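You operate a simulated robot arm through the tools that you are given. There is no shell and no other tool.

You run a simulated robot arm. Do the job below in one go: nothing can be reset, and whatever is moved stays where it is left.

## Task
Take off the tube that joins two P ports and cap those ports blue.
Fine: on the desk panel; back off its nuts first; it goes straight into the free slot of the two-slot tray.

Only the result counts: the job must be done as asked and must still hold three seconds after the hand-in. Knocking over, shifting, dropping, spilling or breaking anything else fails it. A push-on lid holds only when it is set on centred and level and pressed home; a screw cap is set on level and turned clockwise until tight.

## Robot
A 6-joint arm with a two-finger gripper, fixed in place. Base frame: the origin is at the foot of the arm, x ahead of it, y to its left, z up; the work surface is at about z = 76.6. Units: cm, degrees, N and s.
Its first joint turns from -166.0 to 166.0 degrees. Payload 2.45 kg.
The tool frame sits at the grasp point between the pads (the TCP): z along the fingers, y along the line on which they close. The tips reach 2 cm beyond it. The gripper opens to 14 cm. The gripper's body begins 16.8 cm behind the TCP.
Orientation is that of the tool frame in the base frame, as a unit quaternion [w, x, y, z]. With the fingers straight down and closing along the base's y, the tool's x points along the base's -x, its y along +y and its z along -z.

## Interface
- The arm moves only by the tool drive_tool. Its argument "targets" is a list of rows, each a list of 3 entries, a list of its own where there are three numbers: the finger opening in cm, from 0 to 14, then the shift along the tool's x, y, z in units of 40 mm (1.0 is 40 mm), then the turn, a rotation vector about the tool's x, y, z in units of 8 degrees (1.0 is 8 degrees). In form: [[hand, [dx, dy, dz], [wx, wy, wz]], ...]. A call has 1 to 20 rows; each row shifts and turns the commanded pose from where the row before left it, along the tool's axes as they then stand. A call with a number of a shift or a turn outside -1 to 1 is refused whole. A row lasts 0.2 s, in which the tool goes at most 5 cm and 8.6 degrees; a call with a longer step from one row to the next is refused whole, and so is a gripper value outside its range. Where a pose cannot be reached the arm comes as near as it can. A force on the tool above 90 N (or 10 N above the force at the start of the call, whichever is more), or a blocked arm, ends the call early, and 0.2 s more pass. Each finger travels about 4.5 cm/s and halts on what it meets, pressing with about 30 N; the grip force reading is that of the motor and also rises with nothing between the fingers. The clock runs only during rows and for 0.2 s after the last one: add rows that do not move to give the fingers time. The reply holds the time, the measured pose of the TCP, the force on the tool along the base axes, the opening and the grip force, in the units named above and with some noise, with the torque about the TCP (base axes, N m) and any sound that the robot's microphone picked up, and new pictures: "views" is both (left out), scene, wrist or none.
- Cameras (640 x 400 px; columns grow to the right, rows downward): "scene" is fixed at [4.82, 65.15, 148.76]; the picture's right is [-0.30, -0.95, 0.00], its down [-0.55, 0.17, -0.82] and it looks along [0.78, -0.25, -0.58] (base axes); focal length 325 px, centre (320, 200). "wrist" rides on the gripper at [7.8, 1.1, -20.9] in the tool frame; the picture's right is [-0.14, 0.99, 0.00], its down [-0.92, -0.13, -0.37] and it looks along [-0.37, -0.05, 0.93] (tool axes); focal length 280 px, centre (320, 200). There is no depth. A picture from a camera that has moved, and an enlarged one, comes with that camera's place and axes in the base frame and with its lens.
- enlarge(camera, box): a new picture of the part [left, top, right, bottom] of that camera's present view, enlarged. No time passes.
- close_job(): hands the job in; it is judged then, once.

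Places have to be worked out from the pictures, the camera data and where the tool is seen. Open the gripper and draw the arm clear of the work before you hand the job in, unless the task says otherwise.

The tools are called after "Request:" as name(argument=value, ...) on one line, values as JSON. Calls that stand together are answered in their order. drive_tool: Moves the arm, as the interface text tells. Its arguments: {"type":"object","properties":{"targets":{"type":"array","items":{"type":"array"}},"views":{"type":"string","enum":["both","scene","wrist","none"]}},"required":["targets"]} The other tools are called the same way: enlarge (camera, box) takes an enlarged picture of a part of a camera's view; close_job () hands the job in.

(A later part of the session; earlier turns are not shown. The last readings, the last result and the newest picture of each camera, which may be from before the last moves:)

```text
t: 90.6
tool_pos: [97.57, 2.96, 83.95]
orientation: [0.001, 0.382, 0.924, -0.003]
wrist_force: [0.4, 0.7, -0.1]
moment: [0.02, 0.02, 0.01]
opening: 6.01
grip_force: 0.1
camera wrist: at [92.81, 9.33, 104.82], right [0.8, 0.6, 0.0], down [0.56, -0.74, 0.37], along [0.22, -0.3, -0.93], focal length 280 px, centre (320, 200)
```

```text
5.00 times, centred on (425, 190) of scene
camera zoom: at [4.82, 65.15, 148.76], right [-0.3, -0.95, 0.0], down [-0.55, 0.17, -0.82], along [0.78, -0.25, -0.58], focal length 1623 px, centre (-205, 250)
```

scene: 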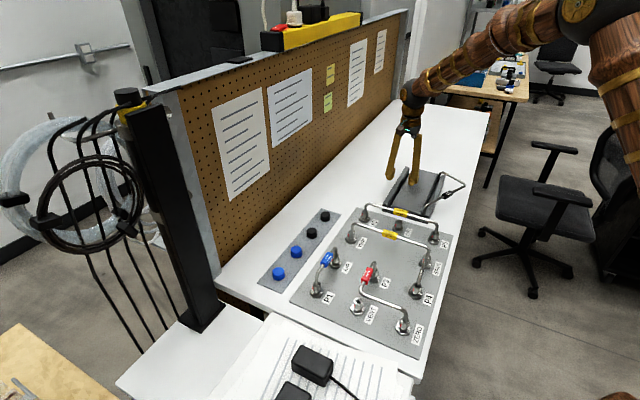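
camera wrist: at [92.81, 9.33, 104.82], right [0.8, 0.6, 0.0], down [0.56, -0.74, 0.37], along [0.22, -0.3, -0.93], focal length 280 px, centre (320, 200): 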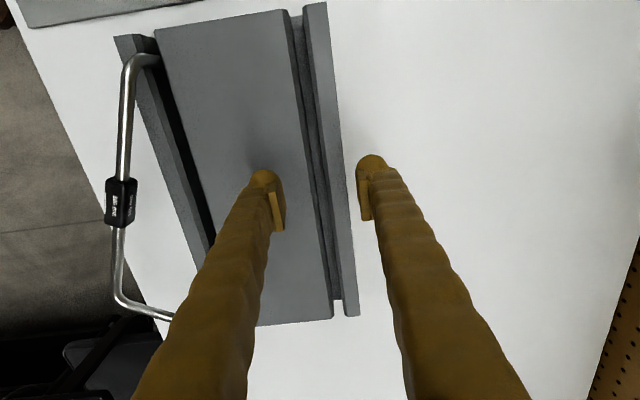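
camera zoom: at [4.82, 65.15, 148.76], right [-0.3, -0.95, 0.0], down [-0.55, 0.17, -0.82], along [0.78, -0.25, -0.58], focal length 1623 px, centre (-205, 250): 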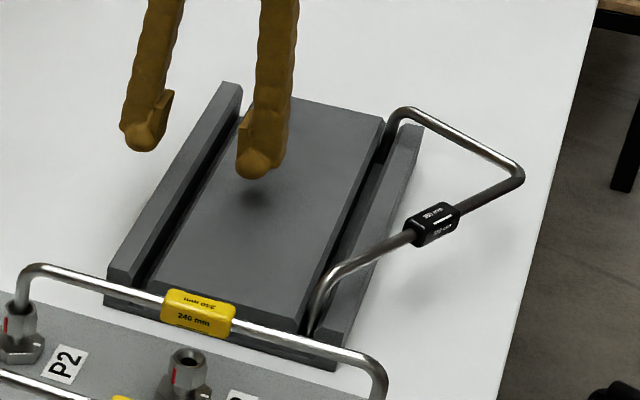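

The slot centre is within 0.6 mm of the tool axis here (line x + y ≈ 100.44, direction -45°), about 1.2 cm wide with chamfered lead-ins. I now go back up and return over the tube to pick it.

Request:
drive_tool(targets=[[6, [0, 0, -0.7], [0, 0, 0]], [6, [0, 0, -0.7], [0, 0, 0]], [6, [0, 0, -0.7], [0, 0, 0]], [6, [0, 0, -0.7], [0, 0, 0]], [6, [0.797, -0.216, 0], [0, 0, 0]], [6, [0.797, -0.216, 0], [0, 0, 0]], [6, [0.797, -0.216, 0], [0, 0, 0]], [6, [0.797, -0.216, 0], [0, 0, 0]], [6, [0.797, -0.216, 0], [0, 0, 0]], [6, [0.797, -0.216, 0], [0, 0, 0]], [6, [0.797, -0.216, 0], [0, 0, 0]], [6, [0, 0, 0], [0, 0, 0]]], views="none")

Request:
drive_tool(targets=[[5, [0, 0, 0], [0, 0, -0.9375]], [5, [0, 0, 0], [0, 0, -0.9375]], [5, [0, 0, 0], [0, 0, -0.9375]], [5, [0, 0, 0], [0, 0, -0.9375]], [5, [0, 0, 0], [0, 0, -0.9375]], [5, [0, 0, 0], [0, 0, -0.9375]], [5, [0, 0, 0], [0, 0, -0.9375]], [5, [0, 0, 0], [0, 0, -0.9375]], [5, [0, 0, 0], [0, 0, -0.9375]], [5, [0, 0, 0], [0, 0, -0.9375]], [5, [0, 0, 0], [0, 0, -0.9375]], [5, [0, 0, 0], [0, 0, -0.9375]], [5, [0, 0, 0.75], [0, 0, 0]], [5, [0, 0, 0.75], [0, 0, 0]], [5, [0, 0, 0], [0, 0, 0]]], views="both")

Request:
enlarge(camera="wrist", box=[260, 100, 380, 240])

Request:
enlarge(camera="scene", box=[360, 170, 450, 250])

```text
t: 93.2
tool_pos: [77.44, 14.49, 95.09]
orientation: [0.0, 0.383, 0.924, -0.003]
wrist_force: [-0.9, 0.3, -0.8]
moment: [0.02, 0.02, 0.0]
opening: 6.03
grip_force: 0.0
```

```text
t: 96.4
tool_pos: [77.41, 14.49, 89.13]
orientation: [0.0, -0.383, 0.924, -0.002]
wrist_force: [0.3, -0.7, -1.3]
moment: [0.02, 0.01, 0.01]
opening: 5.0
grip_force: 0.1
camera wrist: at [71.18, 9.75, 110.1], right [-0.6, 0.8, 0.0], down [0.74, 0.56, 0.37], along [0.29, 0.22, -0.93], focal length 280 px, centre (320, 200)
```

scene: 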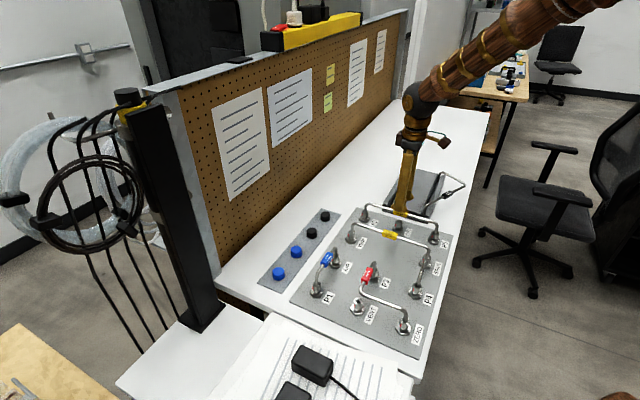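
wrist: 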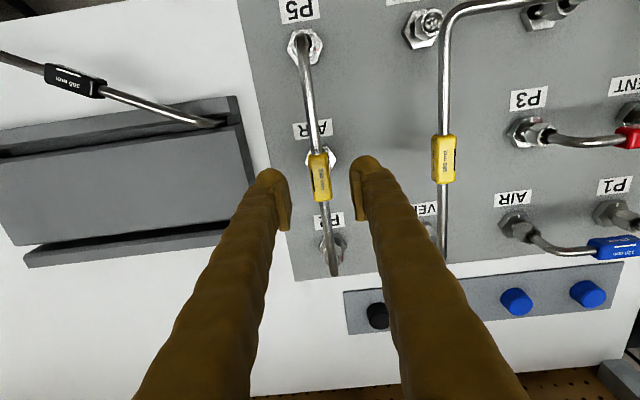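

```text
2.86 times, centred on (320, 170) of wrist
camera zoom: at [71.18, 9.75, 110.1], right [-0.6, 0.8, 0.0], down [0.74, 0.56, 0.37], along [0.29, 0.22, -0.93], focal length 801 px, centre (320, 286)
```

zoom: 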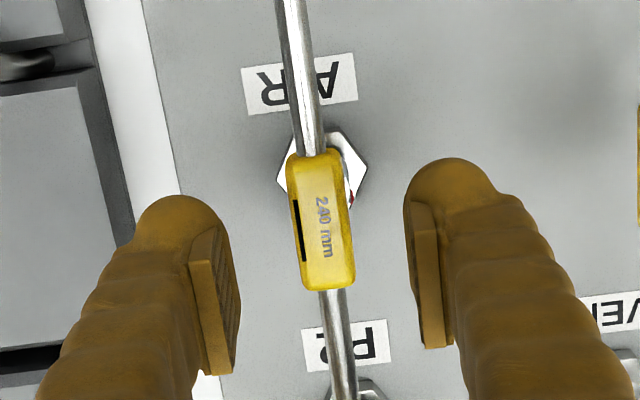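

```text
5.00 times, centred on (405, 210) of scene
camera zoom: at [4.82, 65.15, 148.76], right [-0.3, -0.95, 0.0], down [-0.55, 0.17, -0.82], along [0.78, -0.25, -0.58], focal length 1623 px, centre (-105, 150)
```

zoom: 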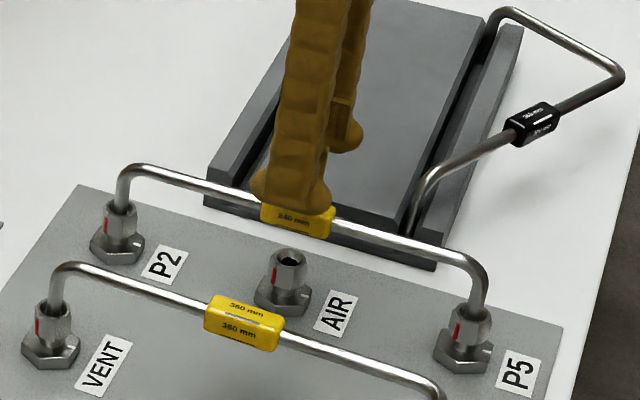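

The tag is between the fingers, and its centre is roughly at z ≈ 83. I descend to TCP z ≈ 84.2 with the fingers still open and check heights in the scene view.

Request:
drive_tool(targets=[[5, [0, 0, 0.6], [0, 0, 0]], [5, [0, 0, 0.63], [0, 0, 0]], [4.5, [0, 0, 0], [0, 0, 0]]], views="wrist")

Request:
enlarge(camera="wrist", box=[260, 120, 380, 240])

Request:
enlarge(camera="scene", box=[375, 190, 425, 230])

```text
t: 97.2
tool_pos: [77.54, 14.43, 84.3]
orientation: [-0.001, -0.382, 0.924, -0.002]
wrist_force: [-0.1, 0.2, 0.7]
moment: [0.02, 0.03, 0.0]
opening: 4.45
grip_force: 0.1
camera wrist: at [71.24, 9.84, 105.13], right [-0.6, 0.8, 0.0], down [0.74, 0.56, 0.37], along [0.29, 0.22, -0.93], focal length 280 px, centre (320, 200)
```

wrist: 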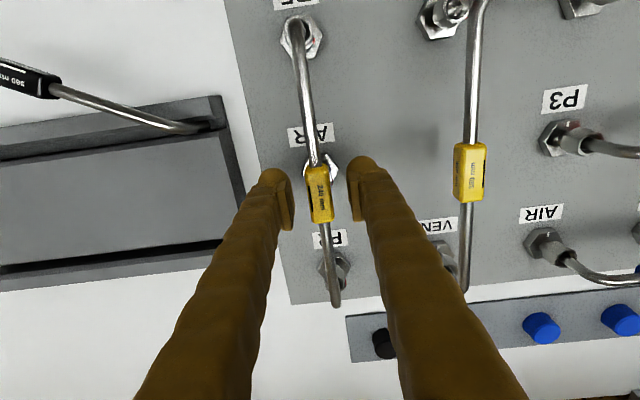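

```text
3.33 times, centred on (320, 180) of wrist
camera zoom: at [71.24, 9.84, 105.13], right [-0.6, 0.8, 0.0], down [0.74, 0.56, 0.37], along [0.29, 0.22, -0.93], focal length 935 px, centre (320, 267)
```

zoom: 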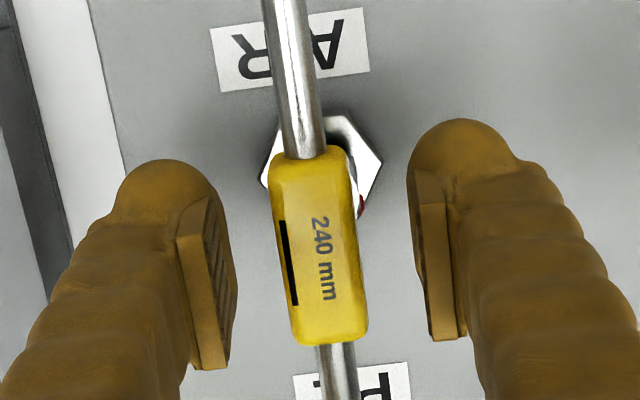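

```text
10.00 times, centred on (400, 210) of scene
camera zoom: at [4.82, 65.15, 148.76], right [-0.3, -0.95, 0.0], down [-0.55, 0.17, -0.82], along [0.78, -0.25, -0.58], focal length 3247 px, centre (-480, 100)
```

zoom: 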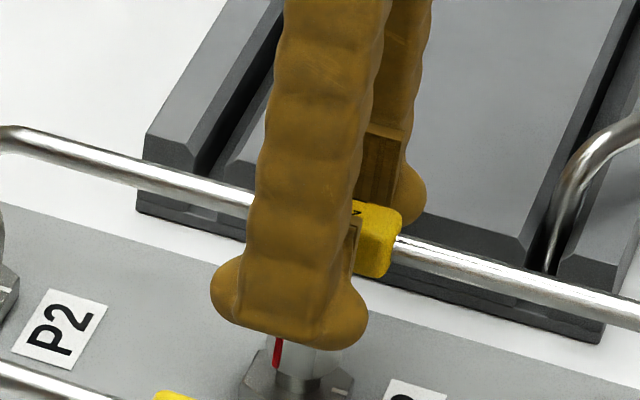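

The fingers straddle the tag, centred. I lower another 0.6 cm so the pads are at tag height and close on it.

Request:
drive_tool(targets=[[4.5, [0, 0, 0.15], [0, 0, 0]], [4, [0, 0, 0], [0, 0, 0]], [3, [0, 0, 0], [0, 0, 0]], [2.2, [0, 0, 0], [0, 0, 0]], [1.6, [0, 0, 0], [0, 0, 0]], [1.0, [0, 0, 0], [0, 0, 0]], [1.0, [0, 0, 0], [0, 0, 0]]], views="wrist")

Request:
enlarge(camera="wrist", box=[260, 120, 380, 240])

Request:
enlarge(camera="scene", box=[375, 190, 425, 230])

```text
t: 98.8
tool_pos: [77.38, 14.59, 83.67]
orientation: [-0.001, -0.383, 0.924, -0.002]
wrist_force: [0.4, -0.6, -0.5]
moment: [0.0, -0.04, -0.01]
opening: 1.47
grip_force: 29.9
camera wrist: at [71.24, 9.82, 104.55], right [-0.6, 0.8, 0.0], down [0.74, 0.56, 0.37], along [0.29, 0.22, -0.93], focal length 280 px, centre (320, 200)
```

wrist: 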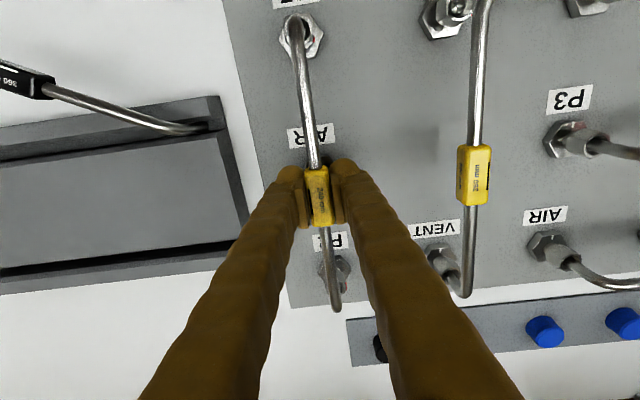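

```text
3.33 times, centred on (320, 180) of wrist
camera zoom: at [71.24, 9.82, 104.55], right [-0.6, 0.8, 0.0], down [0.74, 0.56, 0.37], along [0.29, 0.22, -0.93], focal length 935 px, centre (320, 267)
```

zoom: 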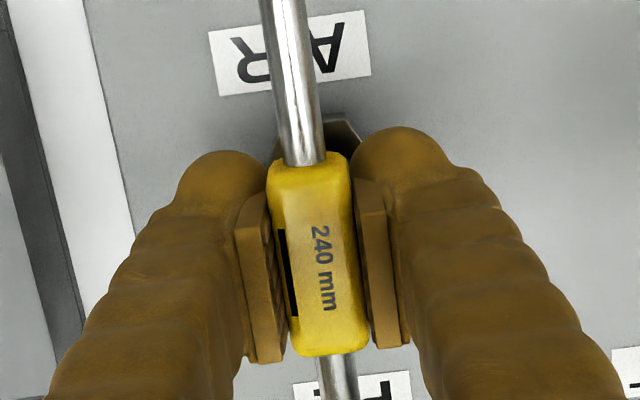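

```text
10.00 times, centred on (400, 210) of scene
camera zoom: at [4.82, 65.15, 148.76], right [-0.3, -0.95, 0.0], down [-0.55, 0.17, -0.82], along [0.78, -0.25, -0.58], focal length 3247 px, centre (-480, 100)
```

zoom: 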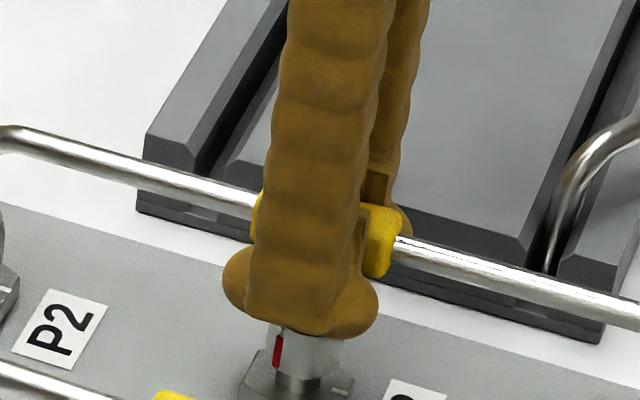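

Grip is firm at 1.47 cm with no side load. I lift straight up slowly by 1.2 cm and check that nothing binds.

Request:
drive_tool(targets=[[0.8, [0, 0, -0.05], [0, 0, 0]], [0.8, [0, 0, -0.05], [0, 0, 0]], [0.8, [0, 0, -0.1], [0, 0, 0]], [0.8, [0, 0, -0.1], [0, 0, 0]], [0.8, [0, 0, 0], [0, 0, 0]]], views="scene")

Request:
enlarge(camera="scene", box=[350, 180, 460, 260])

```text
t: 100.0
tool_pos: [77.49, 14.49, 84.91]
orientation: [-0.001, -0.383, 0.924, -0.002]
wrist_force: [-0.4, 0.1, -1.0]
moment: [0.01, 0.01, 0.0]
opening: 1.47
grip_force: 30.3
```

scene: 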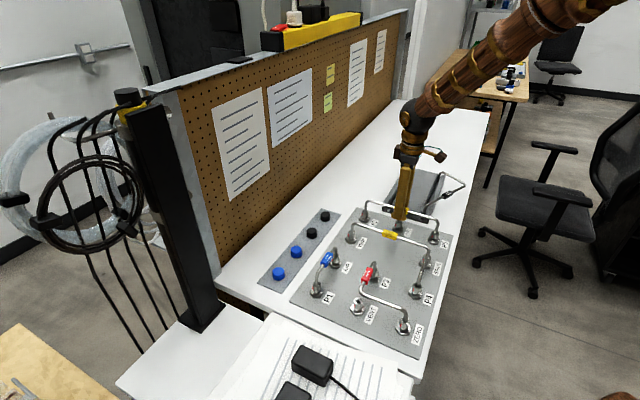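

```text
5.00 times, centred on (405, 220) of scene
camera zoom: at [4.82, 65.15, 148.76], right [-0.3, -0.95, 0.0], down [-0.55, 0.17, -0.82], along [0.78, -0.25, -0.58], focal length 1623 px, centre (-105, 100)
```

zoom: 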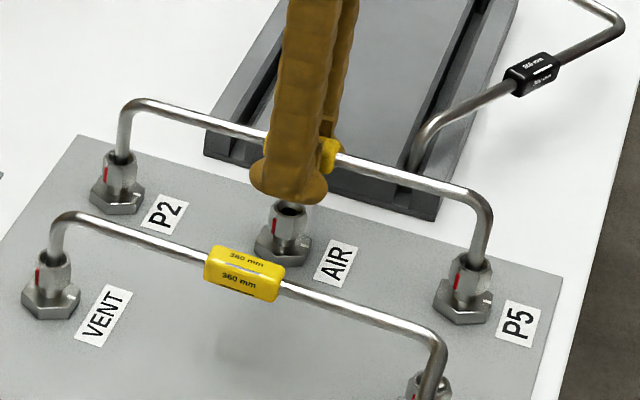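

The tube rises freely on both legs. I continue straight up to about z = 95, clear of everything.

Request:
drive_tool(targets=[[0.8, [0, 0, -0.15], [0, 0, 0]], [0.8, [0, 0, -0.2], [0, 0, 0]], [0.8, [0, 0, -0.3], [0, 0, 0]], [0.8, [0, 0, -0.4], [0, 0, 0]], [0.8, [0, 0, -0.5], [0, 0, 0]], [0.8, [0, 0, -0.5], [0, 0, 0]], [0.8, [0, 0, -0.5], [0, 0, 0]], [0.8, [0, 0, 0], [0, 0, 0]]], views="both")

Request:
enlarge(camera="scene", box=[340, 150, 470, 260])

```text
t: 101.8
tool_pos: [77.41, 14.56, 94.98]
orientation: [-0.002, -0.382, 0.924, -0.001]
wrist_force: [-0.2, 0.2, -1.2]
moment: [0.05, 0.04, 0.02]
opening: 1.46
grip_force: 29.8
camera wrist: at [71.22, 9.86, 115.97], right [-0.6, 0.8, 0.0], down [0.74, 0.56, 0.37], along [0.29, 0.22, -0.93], focal length 280 px, centre (320, 200)
```

scene: 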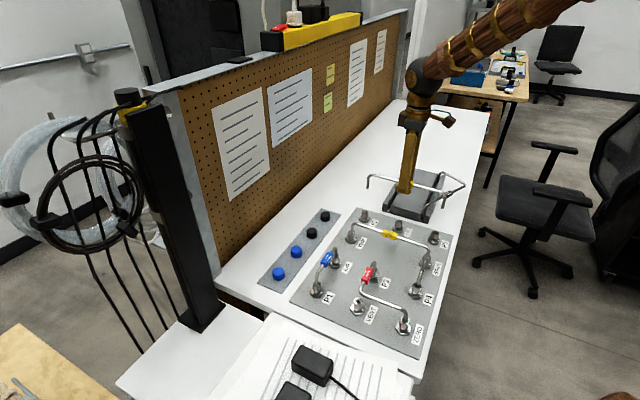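
wrist: 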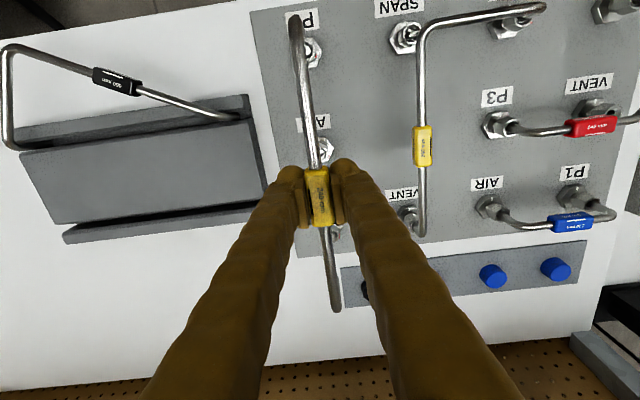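

```text
3.64 times, centred on (405, 205) of scene
camera zoom: at [4.82, 65.15, 148.76], right [-0.3, -0.95, 0.0], down [-0.55, 0.17, -0.82], along [0.78, -0.25, -0.58], focal length 1181 px, centre (11, 182)
```

zoom: 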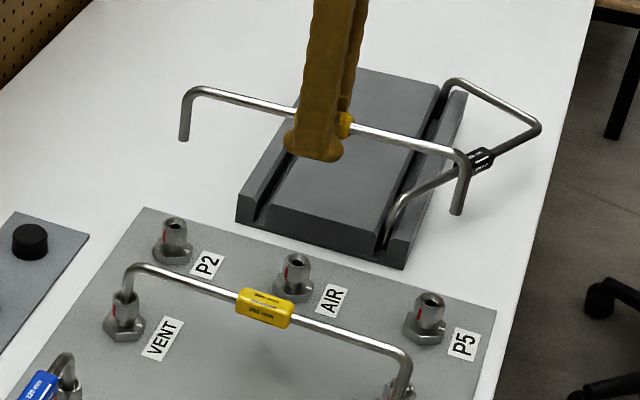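

The tube is clear of both ports, level, with legs about 5.2 cm long. I rotate it 90° clockwise and carry it over the free slot.

Request:
drive_tool(targets=[[0.8, [0, 0, 0], [0, 0, 0.9375]], [0.8, [0, 0, 0], [0, 0, 0.9375]], [0.8, [0, 0, 0], [0, 0, 0.9375]], [0.8, [0, 0, 0], [0, 0, 0.9375]], [0.8, [0, 0, 0], [0, 0, 0.9375]], [0.8, [0, 0, 0], [0, 0, 0.9375]], [0.8, [0, 0, 0], [0, 0, 0.9375]], [0.8, [0, 0, 0], [0, 0, 0.9375]], [0.8, [0, 0, 0], [0, 0, 0.9375]], [0.8, [0, 0, 0], [0, 0, 0.9375]], [0.8, [0, 0, 0], [0, 0, 0.9375]], [0.8, [0, 0, 0], [0, 0, 0.9375]], [0.8, [-0.797, 0.216, 0], [0, 0, 0]], [0.8, [-0.797, 0.216, 0], [0, 0, 0]], [0.8, [-0.797, 0.216, 0], [0, 0, 0]], [0.8, [-0.797, 0.216, 0], [0, 0, 0]], [0.8, [-0.797, 0.216, 0], [0, 0, 0]], [0.8, [-0.797, 0.216, 0], [0, 0, 0]], [0.8, [-0.797, 0.216, 0], [0, 0, 0]], [0.8, [0, 0, 0], [0, 0, 0]]], views="both")

Request:
enlarge(camera="scene", box=[360, 130, 480, 230])

Request:
enlarge(camera="wrist", box=[220, 0, 420, 290])

```text
t: 106.0
tool_pos: [97.54, 2.8, 95.22]
orientation: [0.001, 0.383, 0.924, -0.002]
wrist_force: [-0.4, 0.1, -0.3]
moment: [0.04, 0.0, -0.02]
opening: 1.49
grip_force: 30.0
camera wrist: at [92.75, 9.23, 116.01], right [0.8, 0.6, 0.0], down [0.56, -0.74, 0.37], along [0.22, -0.3, -0.93], focal length 280 px, centre (320, 200)
```

scene: 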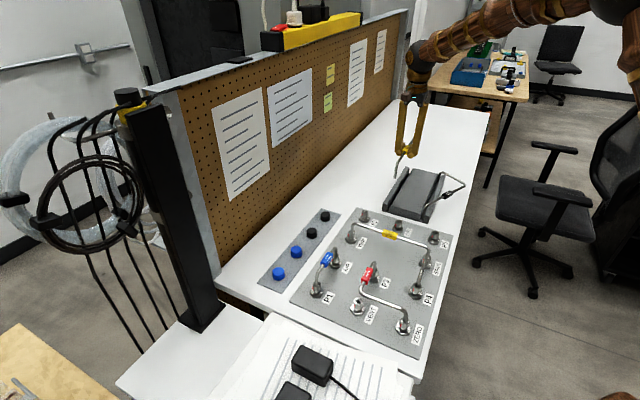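
wrist: 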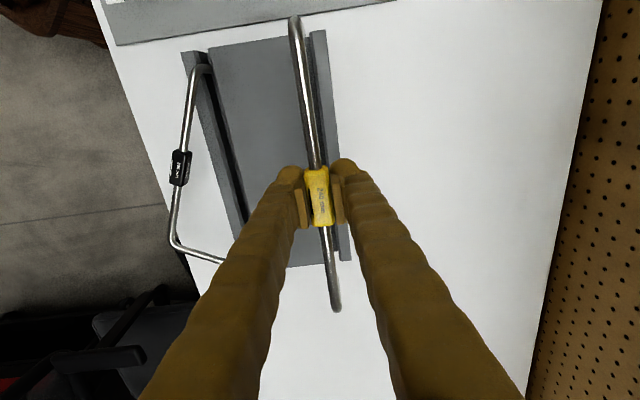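

```text
4.00 times, centred on (420, 180) of scene
camera zoom: at [4.82, 65.15, 148.76], right [-0.3, -0.95, 0.0], down [-0.55, 0.17, -0.82], along [0.78, -0.25, -0.58], focal length 1299 px, centre (-80, 280)
```

zoom: 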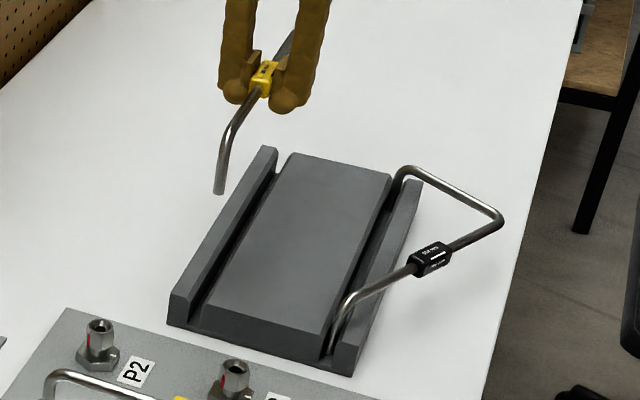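

```text
1.38 times, centred on (320, 145) of wrist
camera zoom: at [92.75, 9.23, 116.01], right [0.8, 0.6, 0.0], down [0.56, -0.74, 0.37], along [0.22, -0.3, -0.93], focal length 387 px, centre (320, 276)
```

zoom: 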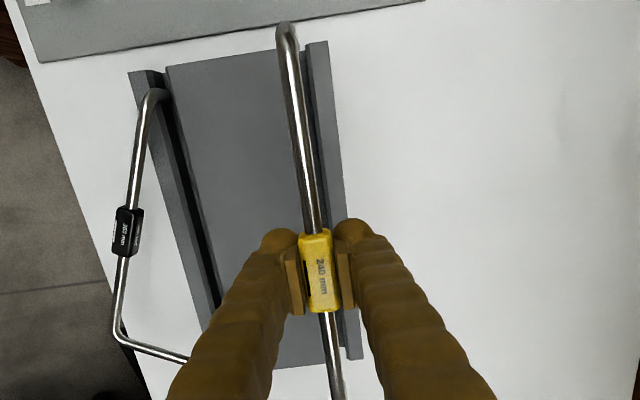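

The tube is over the slot. I descend to z ≈ 87.2, with the leg ends still about 2.5 cm above the tray, and check the alignment.

Request:
drive_tool(targets=[[0.8, [0, 0, 0.6], [0, 0, 0]], [0.8, [0, 0, 0.6], [0, 0, 0]], [0.8, [0, 0, 0.5], [0, 0, 0]], [0.8, [0, 0, 0.3], [0, 0, 0]], [0.8, [0, 0, 0], [0, 0, 0]]], views="both")

Request:
enlarge(camera="scene", box=[370, 150, 450, 230])

Request:
enlarge(camera="wrist", box=[260, 0, 360, 100])

Request:
enlarge(camera="wrist", box=[290, 230, 370, 330])

```text
t: 107.2
tool_pos: [97.56, 2.88, 87.01]
orientation: [0.0, 0.382, 0.924, -0.002]
wrist_force: [0.3, 0.2, -1.0]
moment: [0.02, -0.01, -0.04]
opening: 1.49
grip_force: 30.0
camera wrist: at [92.75, 9.26, 107.98], right [0.8, 0.6, 0.0], down [0.56, -0.74, 0.37], along [0.22, -0.3, -0.93], focal length 280 px, centre (320, 200)
```

scene: 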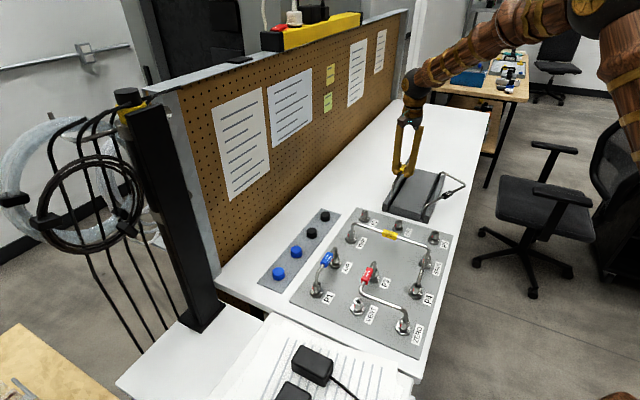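
wrist: 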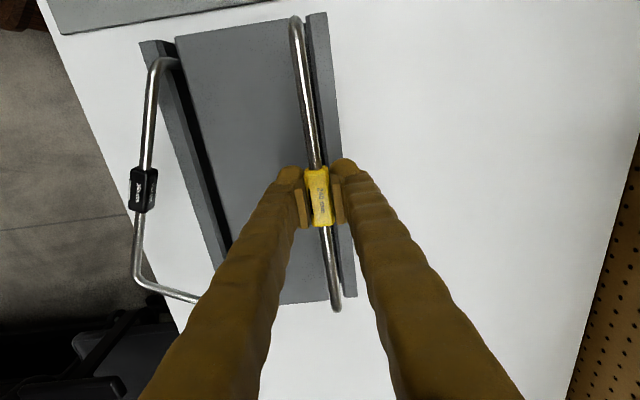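

```text
5.00 times, centred on (410, 190) of scene
camera zoom: at [4.82, 65.15, 148.76], right [-0.3, -0.95, 0.0], down [-0.55, 0.17, -0.82], along [0.78, -0.25, -0.58], focal length 1623 px, centre (-130, 250)
```

zoom: 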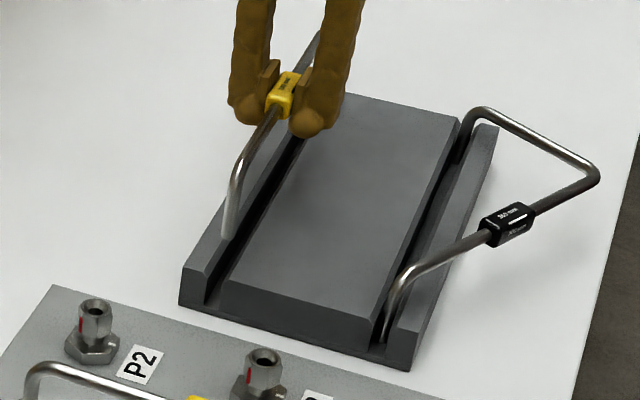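

```text
4.00 times, centred on (310, 50) of wrist
camera zoom: at [92.75, 9.26, 107.98], right [0.8, 0.6, 0.0], down [0.56, -0.74, 0.37], along [0.22, -0.3, -0.93], focal length 1122 px, centre (360, 800)
```

zoom: 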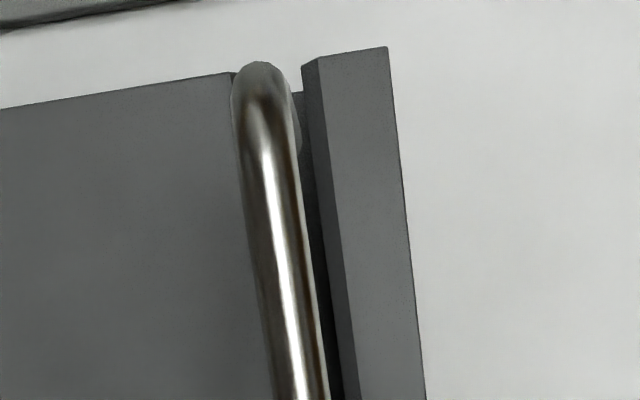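

```text
4.00 times, centred on (330, 280) of wrist
camera zoom: at [92.75, 9.26, 107.98], right [0.8, 0.6, 0.0], down [0.56, -0.74, 0.37], along [0.22, -0.3, -0.93], focal length 1122 px, centre (280, -120)
```

zoom: 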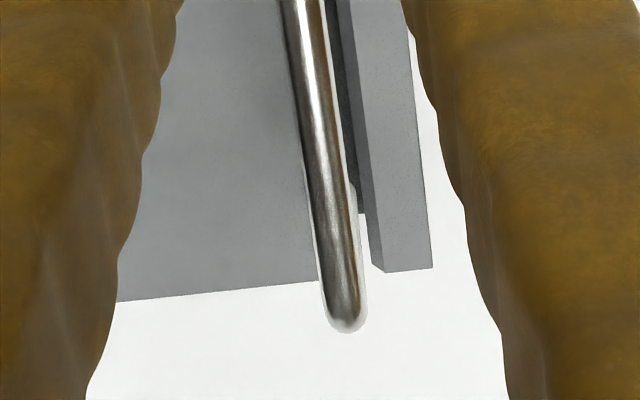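

The tube line and the slot line agree within about 1 mm at both ends. I lower slowly until the legs enter the lead-in, then check forces.

Request:
drive_tool(targets=[[0.8, [0, 0, 0.2], [0, 0, 0]], [0.8, [0, 0, 0.2], [0, 0, 0]], [0.8, [0, 0, 0.2], [0, 0, 0]], [0.8, [0, 0, 0.1], [0, 0, 0]], [0.8, [0, 0, 0], [0, 0, 0]]], views="none")

Request:
enlarge(camera="scene", box=[370, 150, 450, 230])

Request:
enlarge(camera="wrist", box=[260, 0, 360, 100])

```text
t: 108.4
tool_pos: [97.62, 2.89, 84.33]
orientation: [0.001, 0.383, 0.924, -0.002]
wrist_force: [-0.3, 0.4, -0.1]
moment: [-0.03, -0.01, 0.0]
opening: 1.48
grip_force: 29.5
```

```text
5.00 times, centred on (410, 190) of scene
camera zoom: at [4.82, 65.15, 148.76], right [-0.3, -0.95, 0.0], down [-0.55, 0.17, -0.82], along [0.78, -0.25, -0.58], focal length 1623 px, centre (-130, 250)
```

zoom: 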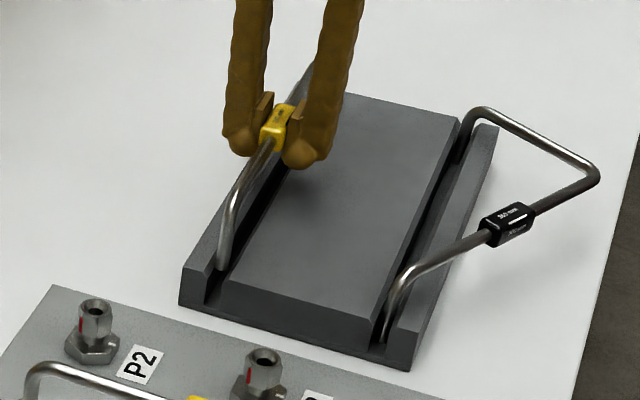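

```text
4.00 times, centred on (310, 50) of wrist
camera zoom: at [92.79, 9.3, 105.16], right [0.8, 0.6, 0.0], down [0.56, -0.74, 0.37], along [0.22, -0.3, -0.93], focal length 1122 px, centre (360, 800)
```

zoom: 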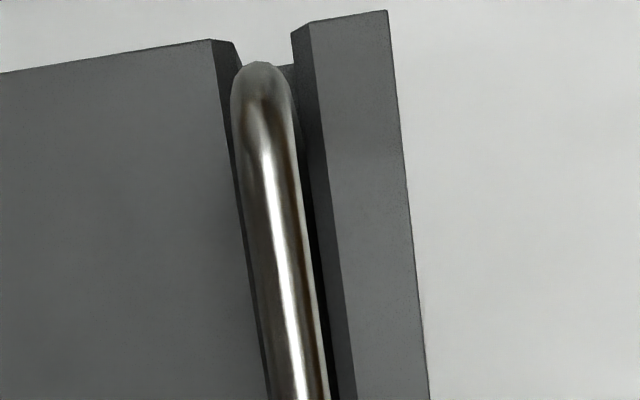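

The near leg is entering the slot. I lower in 2 mm steps and watch the vertical force for contact with the slot floor.

Request:
drive_tool(targets=[[0.8, [0, 0, 0.05], [0, 0, 0]], [0.8, [0, 0, 0.05], [0, 0, 0]], [0.8, [0, 0, 0.05], [0, 0, 0]], [0.8, [0, 0, 0.05], [0, 0, 0]], [0.8, [0, 0, 0], [0, 0, 0]]], views="none")

Request:
drive_tool(targets=[[0.8, [0, 0, 0.04], [0, 0, 0]], [0.8, [0, 0, 0.04], [0, 0, 0]], [0.8, [0, 0, 0], [0, 0, 0]]], views="none")

Request:
enlarge(camera="scene", box=[370, 150, 450, 230])

```text
t: 109.6
tool_pos: [97.41, 2.81, 83.61]
orientation: [0.001, 0.383, 0.924, -0.002]
wrist_force: [-0.1, -0.3, -0.4]
moment: [-0.02, 0.01, 0.02]
opening: 1.52
grip_force: 30.3
```

```text
t: 110.4
tool_pos: [97.49, 2.9, 83.21]
orientation: [0.001, 0.382, 0.924, -0.002]
wrist_force: [-0.2, -0.2, -0.1]
moment: [0.02, -0.01, 0.02]
opening: 1.47
grip_force: 30.3
```

```text
5.00 times, centred on (410, 190) of scene
camera zoom: at [4.82, 65.15, 148.76], right [-0.3, -0.95, 0.0], down [-0.55, 0.17, -0.82], along [0.78, -0.25, -0.58], focal length 1623 px, centre (-130, 250)
```

zoom: 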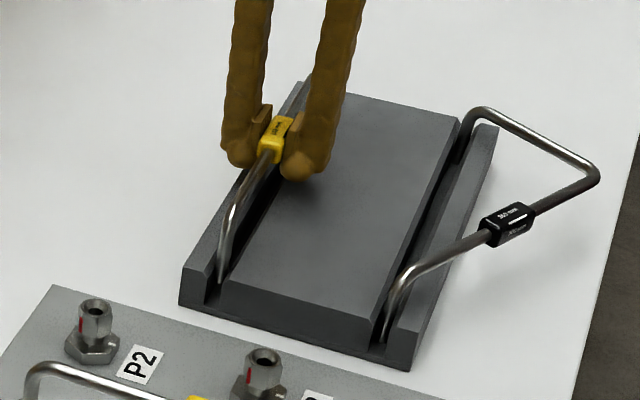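

Still no contact and the leg is well inside the slot. I keep lowering in small steps until the floor is felt.

Request:
drive_tool(targets=[[0.8, [0, 0, 0.04], [0, 0, 0]], [0.8, [0, 0, 0.04], [0, 0, 0]], [0.8, [0, 0, 0], [0, 0, 0]]], views="none")

Request:
drive_tool(targets=[[0.8, [0, 0, 0.03], [0, 0, 0]], [0.8, [0, 0, 0.03], [0, 0, 0]], [0.8, [0, 0, 0], [0, 0, 0]]], views="none")

Request:
enlarge(camera="scene", box=[370, 150, 450, 230])

```text
t: 111.2
tool_pos: [97.52, 2.88, 82.93]
orientation: [0.0, 0.383, 0.924, -0.002]
wrist_force: [0.3, 0.6, -0.5]
moment: [0.0, 0.0, 0.02]
opening: 1.45
grip_force: 29.9
```

```text
t: 112.0
tool_pos: [97.62, 2.93, 82.65]
orientation: [0.002, 0.383, 0.924, -0.003]
wrist_force: [0.0, 0.7, -0.6]
moment: [-0.01, 0.01, -0.01]
opening: 1.44
grip_force: 30.2
```

```text
5.00 times, centred on (410, 190) of scene
camera zoom: at [4.82, 65.15, 148.76], right [-0.3, -0.95, 0.0], down [-0.55, 0.17, -0.82], along [0.78, -0.25, -0.58], focal length 1623 px, centre (-130, 250)
```

zoom: 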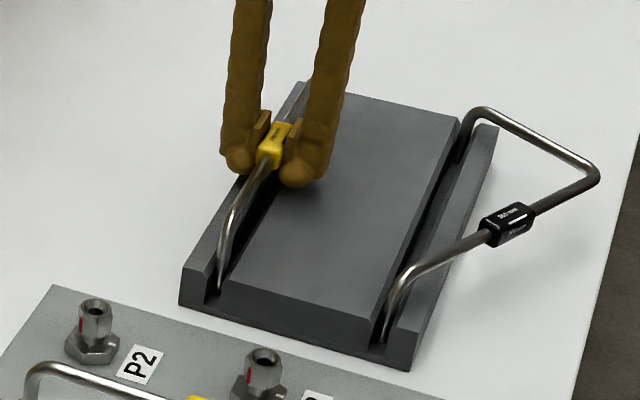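

No floor contact yet at z = 82.65; the fingertips are still about 1.3 cm above the plateau. I continue with 1 mm steps.

Request:
drive_tool(targets=[[0.8, [0, 0, 0.025], [0, 0, 0]], [0.8, [0, 0, 0.025], [0, 0, 0]], [0.8, [0, 0, 0], [0, 0, 0]]], views="none")

Request:
drive_tool(targets=[[0.8, [0, 0, 0.025], [0, 0, 0]], [0.8, [0, 0, 0.025], [0, 0, 0]], [0.8, [0, 0, 0], [0, 0, 0]]], views="none")

Request:
enlarge(camera="scene", box=[385, 160, 435, 220])

```text
t: 112.8
tool_pos: [97.48, 2.99, 82.4]
orientation: [0.001, 0.382, 0.924, -0.002]
wrist_force: [-0.9, -0.5, -1.1]
moment: [0.0, 0.01, 0.03]
opening: 1.49
grip_force: 30.1
```

```text
t: 113.6
tool_pos: [97.42, 3.04, 82.22]
orientation: [0.0, 0.383, 0.924, -0.003]
wrist_force: [-0.2, -0.2, -0.4]
moment: [0.01, 0.01, 0.02]
opening: 1.46
grip_force: 29.8
```

```text
6.67 times, centred on (410, 190) of scene
camera zoom: at [4.82, 65.15, 148.76], right [-0.3, -0.95, 0.0], down [-0.55, 0.17, -0.82], along [0.78, -0.25, -0.58], focal length 2164 px, centre (-280, 267)
```

zoom: 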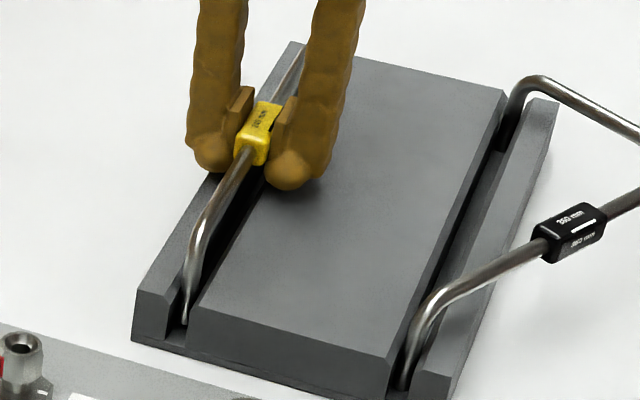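

The leg end looks almost on the slot floor. I continue in sub-millimetre steps, watching force closely.

Request:
drive_tool(targets=[[0.8, [0, 0, 0.02], [0, 0, 0]], [0.8, [0, 0, 0.02], [0, 0, 0]], [0.8, [0, 0, 0], [0, 0, 0]]], views="none")

Request:
drive_tool(targets=[[0.8, [0, 0, 0.02], [0, 0, 0]], [0.8, [0, 0, 0.02], [0, 0, 0]], [0.8, [0, 0, 0], [0, 0, 0]]], views="none")

Request:
enlarge(camera="scene", box=[385, 160, 435, 220])

Request:
enlarge(camera="wrist", box=[260, 0, 360, 100])

```text
t: 114.4
tool_pos: [97.52, 3.0, 81.92]
orientation: [0.0, 0.383, 0.924, -0.002]
wrist_force: [-0.8, 0.0, -0.7]
moment: [0.01, 0.04, 0.03]
opening: 1.45
grip_force: 29.9
```

```text
t: 115.2
tool_pos: [97.53, 2.87, 82.02]
orientation: [0.001, 0.383, 0.924, -0.002]
wrist_force: [0.5, -0.2, -0.3]
moment: [-0.01, 0.0, 0.01]
opening: 1.52
grip_force: 29.9
```

```text
6.67 times, centred on (410, 190) of scene
camera zoom: at [4.82, 65.15, 148.76], right [-0.3, -0.95, 0.0], down [-0.55, 0.17, -0.82], along [0.78, -0.25, -0.58], focal length 2164 px, centre (-280, 267)
```

zoom: 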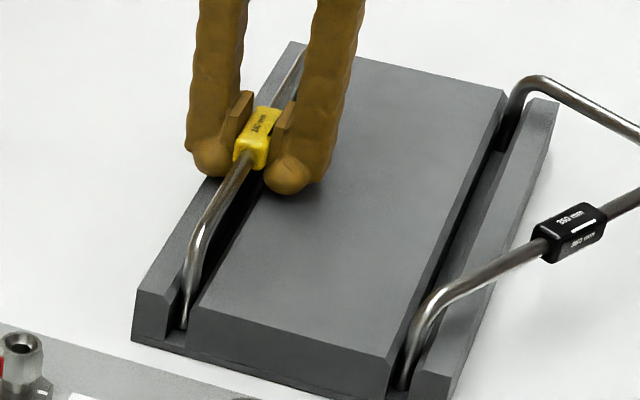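

```text
4.00 times, centred on (310, 50) of wrist
camera zoom: at [92.8, 9.27, 102.79], right [0.8, 0.6, 0.0], down [0.56, -0.74, 0.37], along [0.22, -0.3, -0.93], focal length 1122 px, centre (360, 800)
```

zoom: 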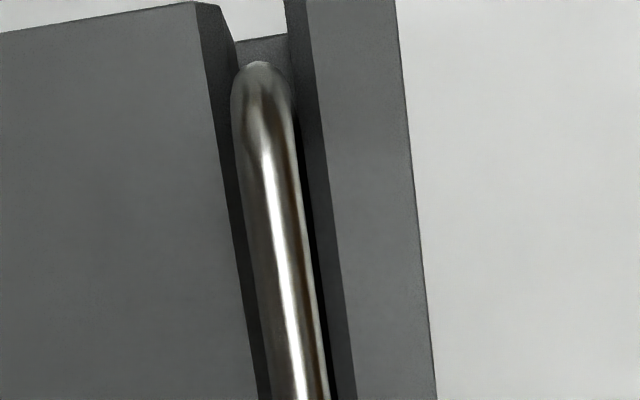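

Still no contact; commanded height is about 81.85. I continue with 1 mm steps and single checks.

Request:
drive_tool(targets=[[0.8, [0, 0, 0.025], [0, 0, 0]], [0.8, [0, 0, 0], [0, 0, 0]]], views="none")

Request:
drive_tool(targets=[[0.8, [0, 0, 0.025], [0, 0, 0]], [0.8, [0, 0, 0], [0, 0, 0]]], views="none")

Request:
drive_tool(targets=[[0.8, [0, 0, 0.025], [0, 0, 0]], [0.8, [0, 0, 0], [0, 0, 0]]], views="none")

Request:
enlarge(camera="scene", box=[385, 160, 435, 220])

```text
t: 115.8
tool_pos: [97.45, 2.88, 81.84]
orientation: [0.001, 0.382, 0.924, -0.002]
wrist_force: [-0.1, 0.7, -0.2]
moment: [-0.01, 0.0, -0.02]
opening: 1.48
grip_force: 29.7
```

```text
t: 116.4
tool_pos: [97.58, 2.92, 81.81]
orientation: [0.001, 0.382, 0.924, -0.002]
wrist_force: [0.1, 1.0, 2.2]
moment: [0.22, 0.25, -0.06]
opening: 1.47
grip_force: 29.9
```

```text
t: 117.0
tool_pos: [97.53, 2.8, 81.65]
orientation: [0.001, 0.383, 0.924, -0.001]
wrist_force: [0.1, -1.5, 9.0]
moment: [-0.04, 0.07, 0.04]
opening: 1.48
grip_force: 29.8
```

```text
6.67 times, centred on (410, 190) of scene
camera zoom: at [4.82, 65.15, 148.76], right [-0.3, -0.95, 0.0], down [-0.55, 0.17, -0.82], along [0.78, -0.25, -0.58], focal length 2164 px, centre (-280, 267)
```

zoom: 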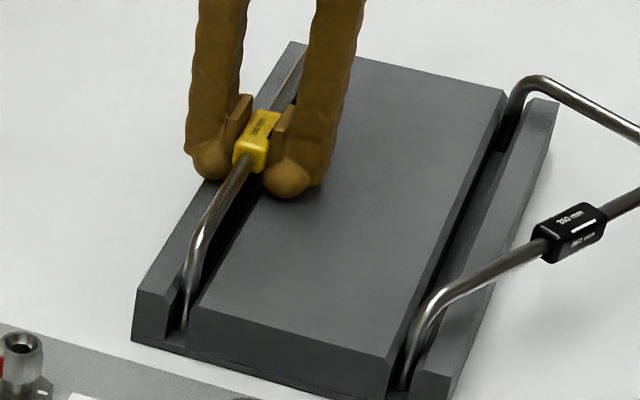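

Both legs now rest on the slot floor (9 N up, moment near zero). I open the fingers gently and check that the tube stands.

Request:
drive_tool(targets=[[1.6, [0, 0, 0], [0, 0, 0]], [1.9, [0, 0, 0], [0, 0, 0]], [2.4, [0, 0, 0], [0, 0, 0]], [3.2, [0, 0, 0], [0, 0, 0]], [3.6, [0, 0, 0], [0, 0, 0]], [3.6, [0, 0, 0], [0, 0, 0]]], views="wrist")

Request:
enlarge(camera="scene", box=[385, 160, 435, 220])

```text
t: 118.4
tool_pos: [97.49, 2.97, 81.71]
orientation: [0.002, 0.383, 0.924, -0.002]
wrist_force: [-0.7, -0.1, -0.4]
moment: [-0.02, 0.03, 0.02]
opening: 3.63
grip_force: 0.1
camera wrist: at [92.81, 9.28, 102.5], right [0.8, 0.6, 0.0], down [0.56, -0.74, 0.37], along [0.22, -0.3, -0.93], focal length 280 px, centre (320, 200)
```

wrist: 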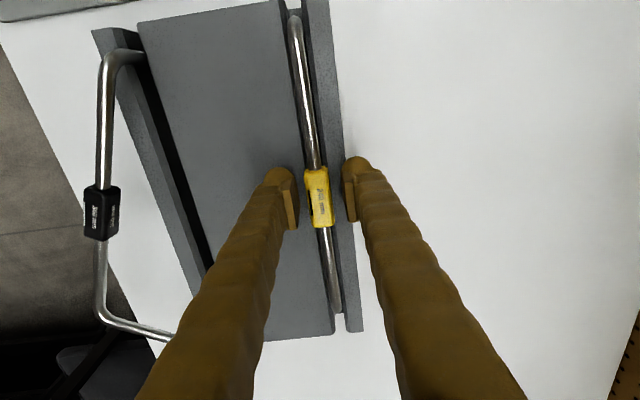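

```text
6.67 times, centred on (410, 190) of scene
camera zoom: at [4.82, 65.15, 148.76], right [-0.3, -0.95, 0.0], down [-0.55, 0.17, -0.82], along [0.78, -0.25, -0.58], focal length 2164 px, centre (-280, 267)
```

zoom: 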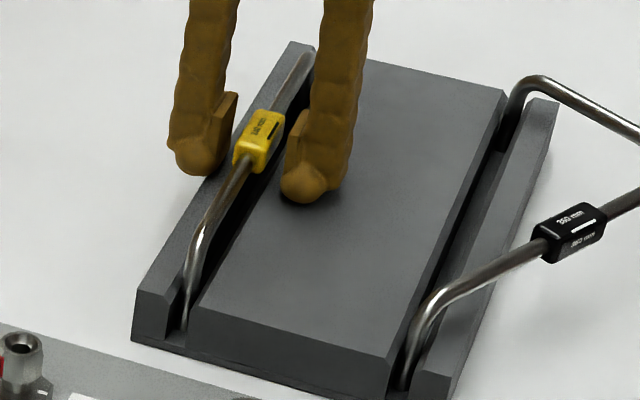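

The tube stands in the slot. I rise straight up clear of it, then study the blue caps and the open ports closely.

Request:
drive_tool(targets=[[3.6, [0, 0, -0.3], [0, 0, 0]], [4, [0, 0, -0.6], [0, 0, 0]], [5, [0, 0, -0.8], [0, 0, 0]], [6, [0, 0, -0.9], [0, 0, 0]], [6, [0, 0, -0.9], [0, 0, 0]], [6, [0, 0, 0], [0, 0, 0]]], views="both")

Request:
enlarge(camera="scene", box=[262, 240, 312, 285])

Request:
enlarge(camera="scene", box=[350, 200, 450, 260])

Request:
enlarge(camera="scene", box=[380, 150, 450, 220])

```text
t: 119.8
tool_pos: [97.7, 3.03, 95.56]
orientation: [0.001, 0.383, 0.924, -0.003]
wrist_force: [0.8, 0.4, -0.3]
moment: [0.01, 0.01, -0.01]
opening: 6.01
grip_force: 0.0
camera wrist: at [92.87, 9.38, 116.44], right [0.8, 0.6, 0.0], down [0.56, -0.74, 0.37], along [0.22, -0.3, -0.93], focal length 280 px, centre (320, 200)
```

scene: 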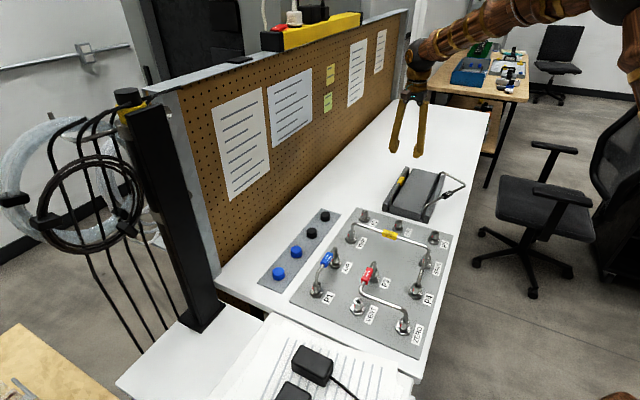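
wrist: 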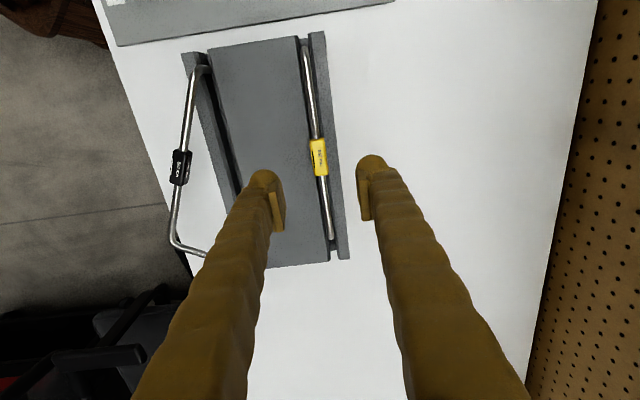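

```text
8.89 times, centred on (287, 262) of scene
camera zoom: at [4.82, 65.15, 148.76], right [-0.3, -0.95, 0.0], down [-0.55, 0.17, -0.82], along [0.78, -0.25, -0.58], focal length 2886 px, centre (613, -356)
```

zoom: 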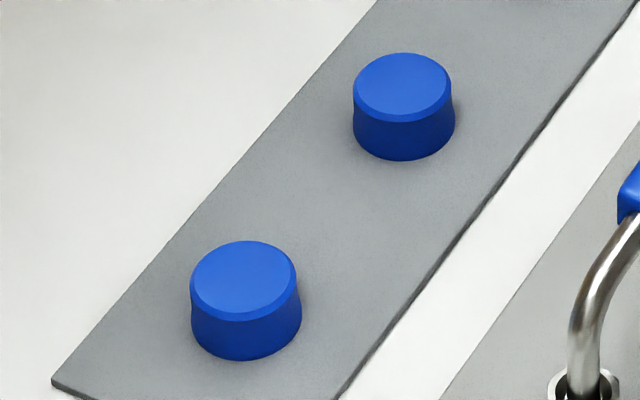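

```text
6.40 times, centred on (400, 230) of scene
camera zoom: at [4.82, 65.15, 148.76], right [-0.3, -0.95, 0.0], down [-0.55, 0.17, -0.82], along [0.78, -0.25, -0.58], focal length 2078 px, centre (-192, 8)
```

zoom: 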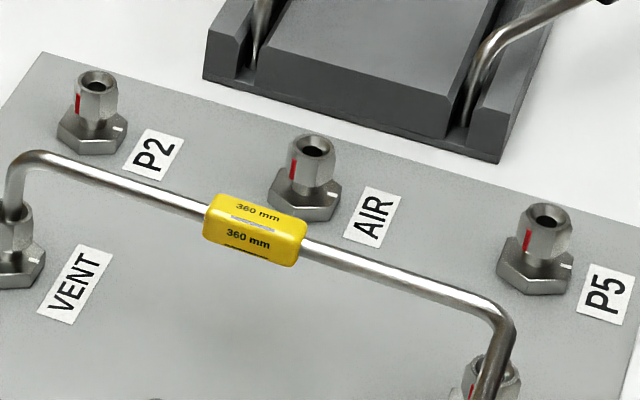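

```text
5.71 times, centred on (415, 185) of scene
camera zoom: at [4.82, 65.15, 148.76], right [-0.3, -0.95, 0.0], down [-0.55, 0.17, -0.82], along [0.78, -0.25, -0.58], focal length 1855 px, centre (-223, 286)
```

zoom: 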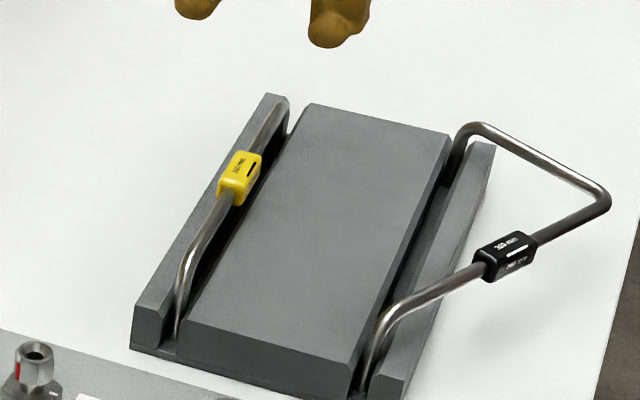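

The tube sits upright and fully in the free slot. The caps look like smooth push-on caps about 3.4 cm wide and 2 cm tall; I turn to 45° yaw and move above the nearer blue cap near (75.5, 50.2).

Request:
drive_tool(targets=[[6, [0, 0, 0], [0, 0, -0.9375]], [6, [0, 0, 0], [0, 0, -0.9375]], [6, [0, 0, 0], [0, 0, -0.9375]], [6, [0, 0, 0], [0, 0, -0.9375]], [6, [0, 0, 0], [0, 0, -0.9375]], [6, [0, 0, 0], [0, 0, -0.9375]], [6, [0, 0, 0], [0, 0, -0.9375]], [6, [0, 0, 0], [0, 0, -0.9375]], [6, [0, 0, 0], [0, 0, -0.9375]], [6, [0, 0, 0], [0, 0, -0.9375]], [6, [0, 0, 0], [0, 0, -0.9375]], [6, [0, 0, 0], [0, 0, -0.9375]], [6, [0, 0, 0], [0, 0, 0]]], views="none")

Request:
drive_tool(targets=[[6, [-0.341, 0.937, 0], [0, 0, 0]], [6, [-0.341, 0.937, 0], [0, 0, 0]], [6, [-0.341, 0.937, 0], [0, 0, 0]], [6, [-0.341, 0.937, 0], [0, 0, 0]], [6, [-0.341, 0.937, 0], [0, 0, 0]], [6, [-0.341, 0.937, 0], [0, 0, 0]], [6, [-0.341, 0.937, 0], [0, 0, 0]], [6, [-0.341, 0.937, 0], [0, 0, 0]], [6, [-0.341, 0.937, 0], [0, 0, 0]], [6, [-0.341, 0.937, 0], [0, 0, 0]], [6, [-0.341, 0.937, 0], [0, 0, 0]], [6, [-0.341, 0.937, 0], [0, 0, 0]], [6, [-0.341, 0.937, 0], [0, 0, 0]], [6, [0, 0, 0], [0, 0, 0]]], views="both")

Request:
enlarge(camera="wrist", box=[240, 80, 420, 240])

```text
t: 122.6
tool_pos: [97.51, 3.01, 95.7]
orientation: [-0.001, -0.384, 0.924, -0.003]
wrist_force: [0.5, 0.3, 0.5]
moment: [-0.01, 0.02, 0.0]
opening: 6.02
grip_force: 0.1
```

```text
t: 125.6
tool_pos: [75.5, 49.9, 95.3]
orientation: [-0.001, -0.383, 0.924, -0.002]
wrist_force: [0.6, 0.7, -0.5]
moment: [0.0, -0.01, 0.01]
opening: 6.02
grip_force: 0.2
camera wrist: at [69.3, 45.2, 116.24], right [-0.6, 0.8, 0.0], down [0.74, 0.56, 0.37], along [0.29, 0.22, -0.93], focal length 280 px, centre (320, 200)
```

scene: 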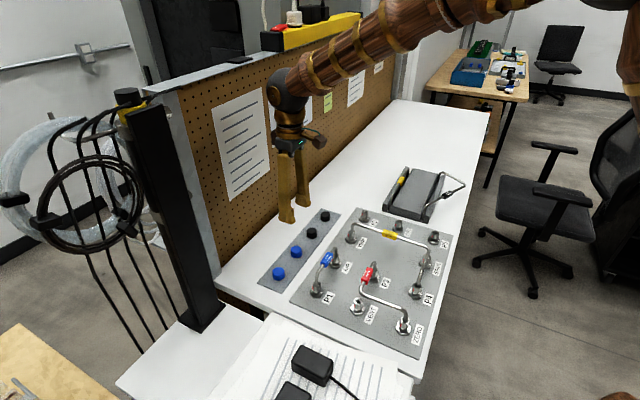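
wrist: 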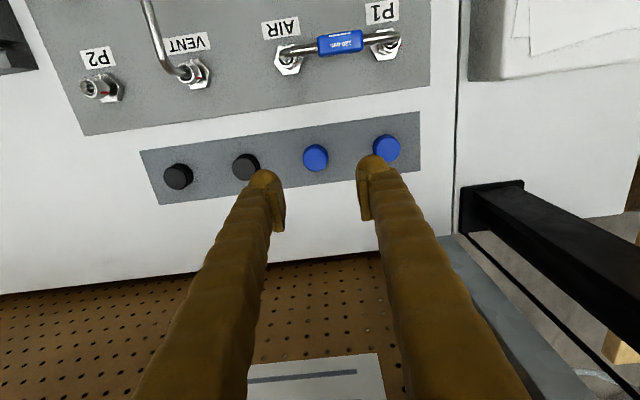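

```text
2.50 times, centred on (330, 160) of wrist
camera zoom: at [69.3, 45.2, 116.24], right [-0.6, 0.8, 0.0], down [0.74, 0.56, 0.37], along [0.29, 0.22, -0.93], focal length 701 px, centre (295, 300)
```

zoom: 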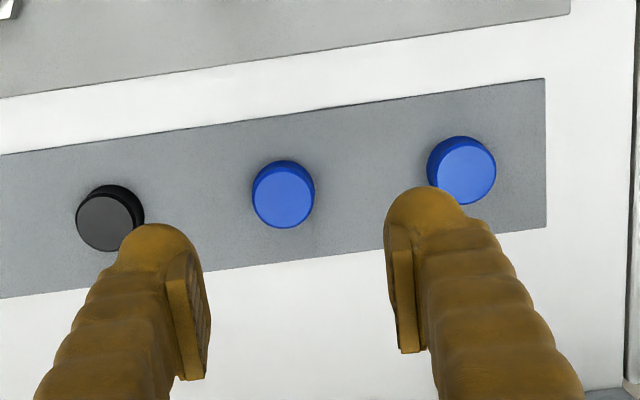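

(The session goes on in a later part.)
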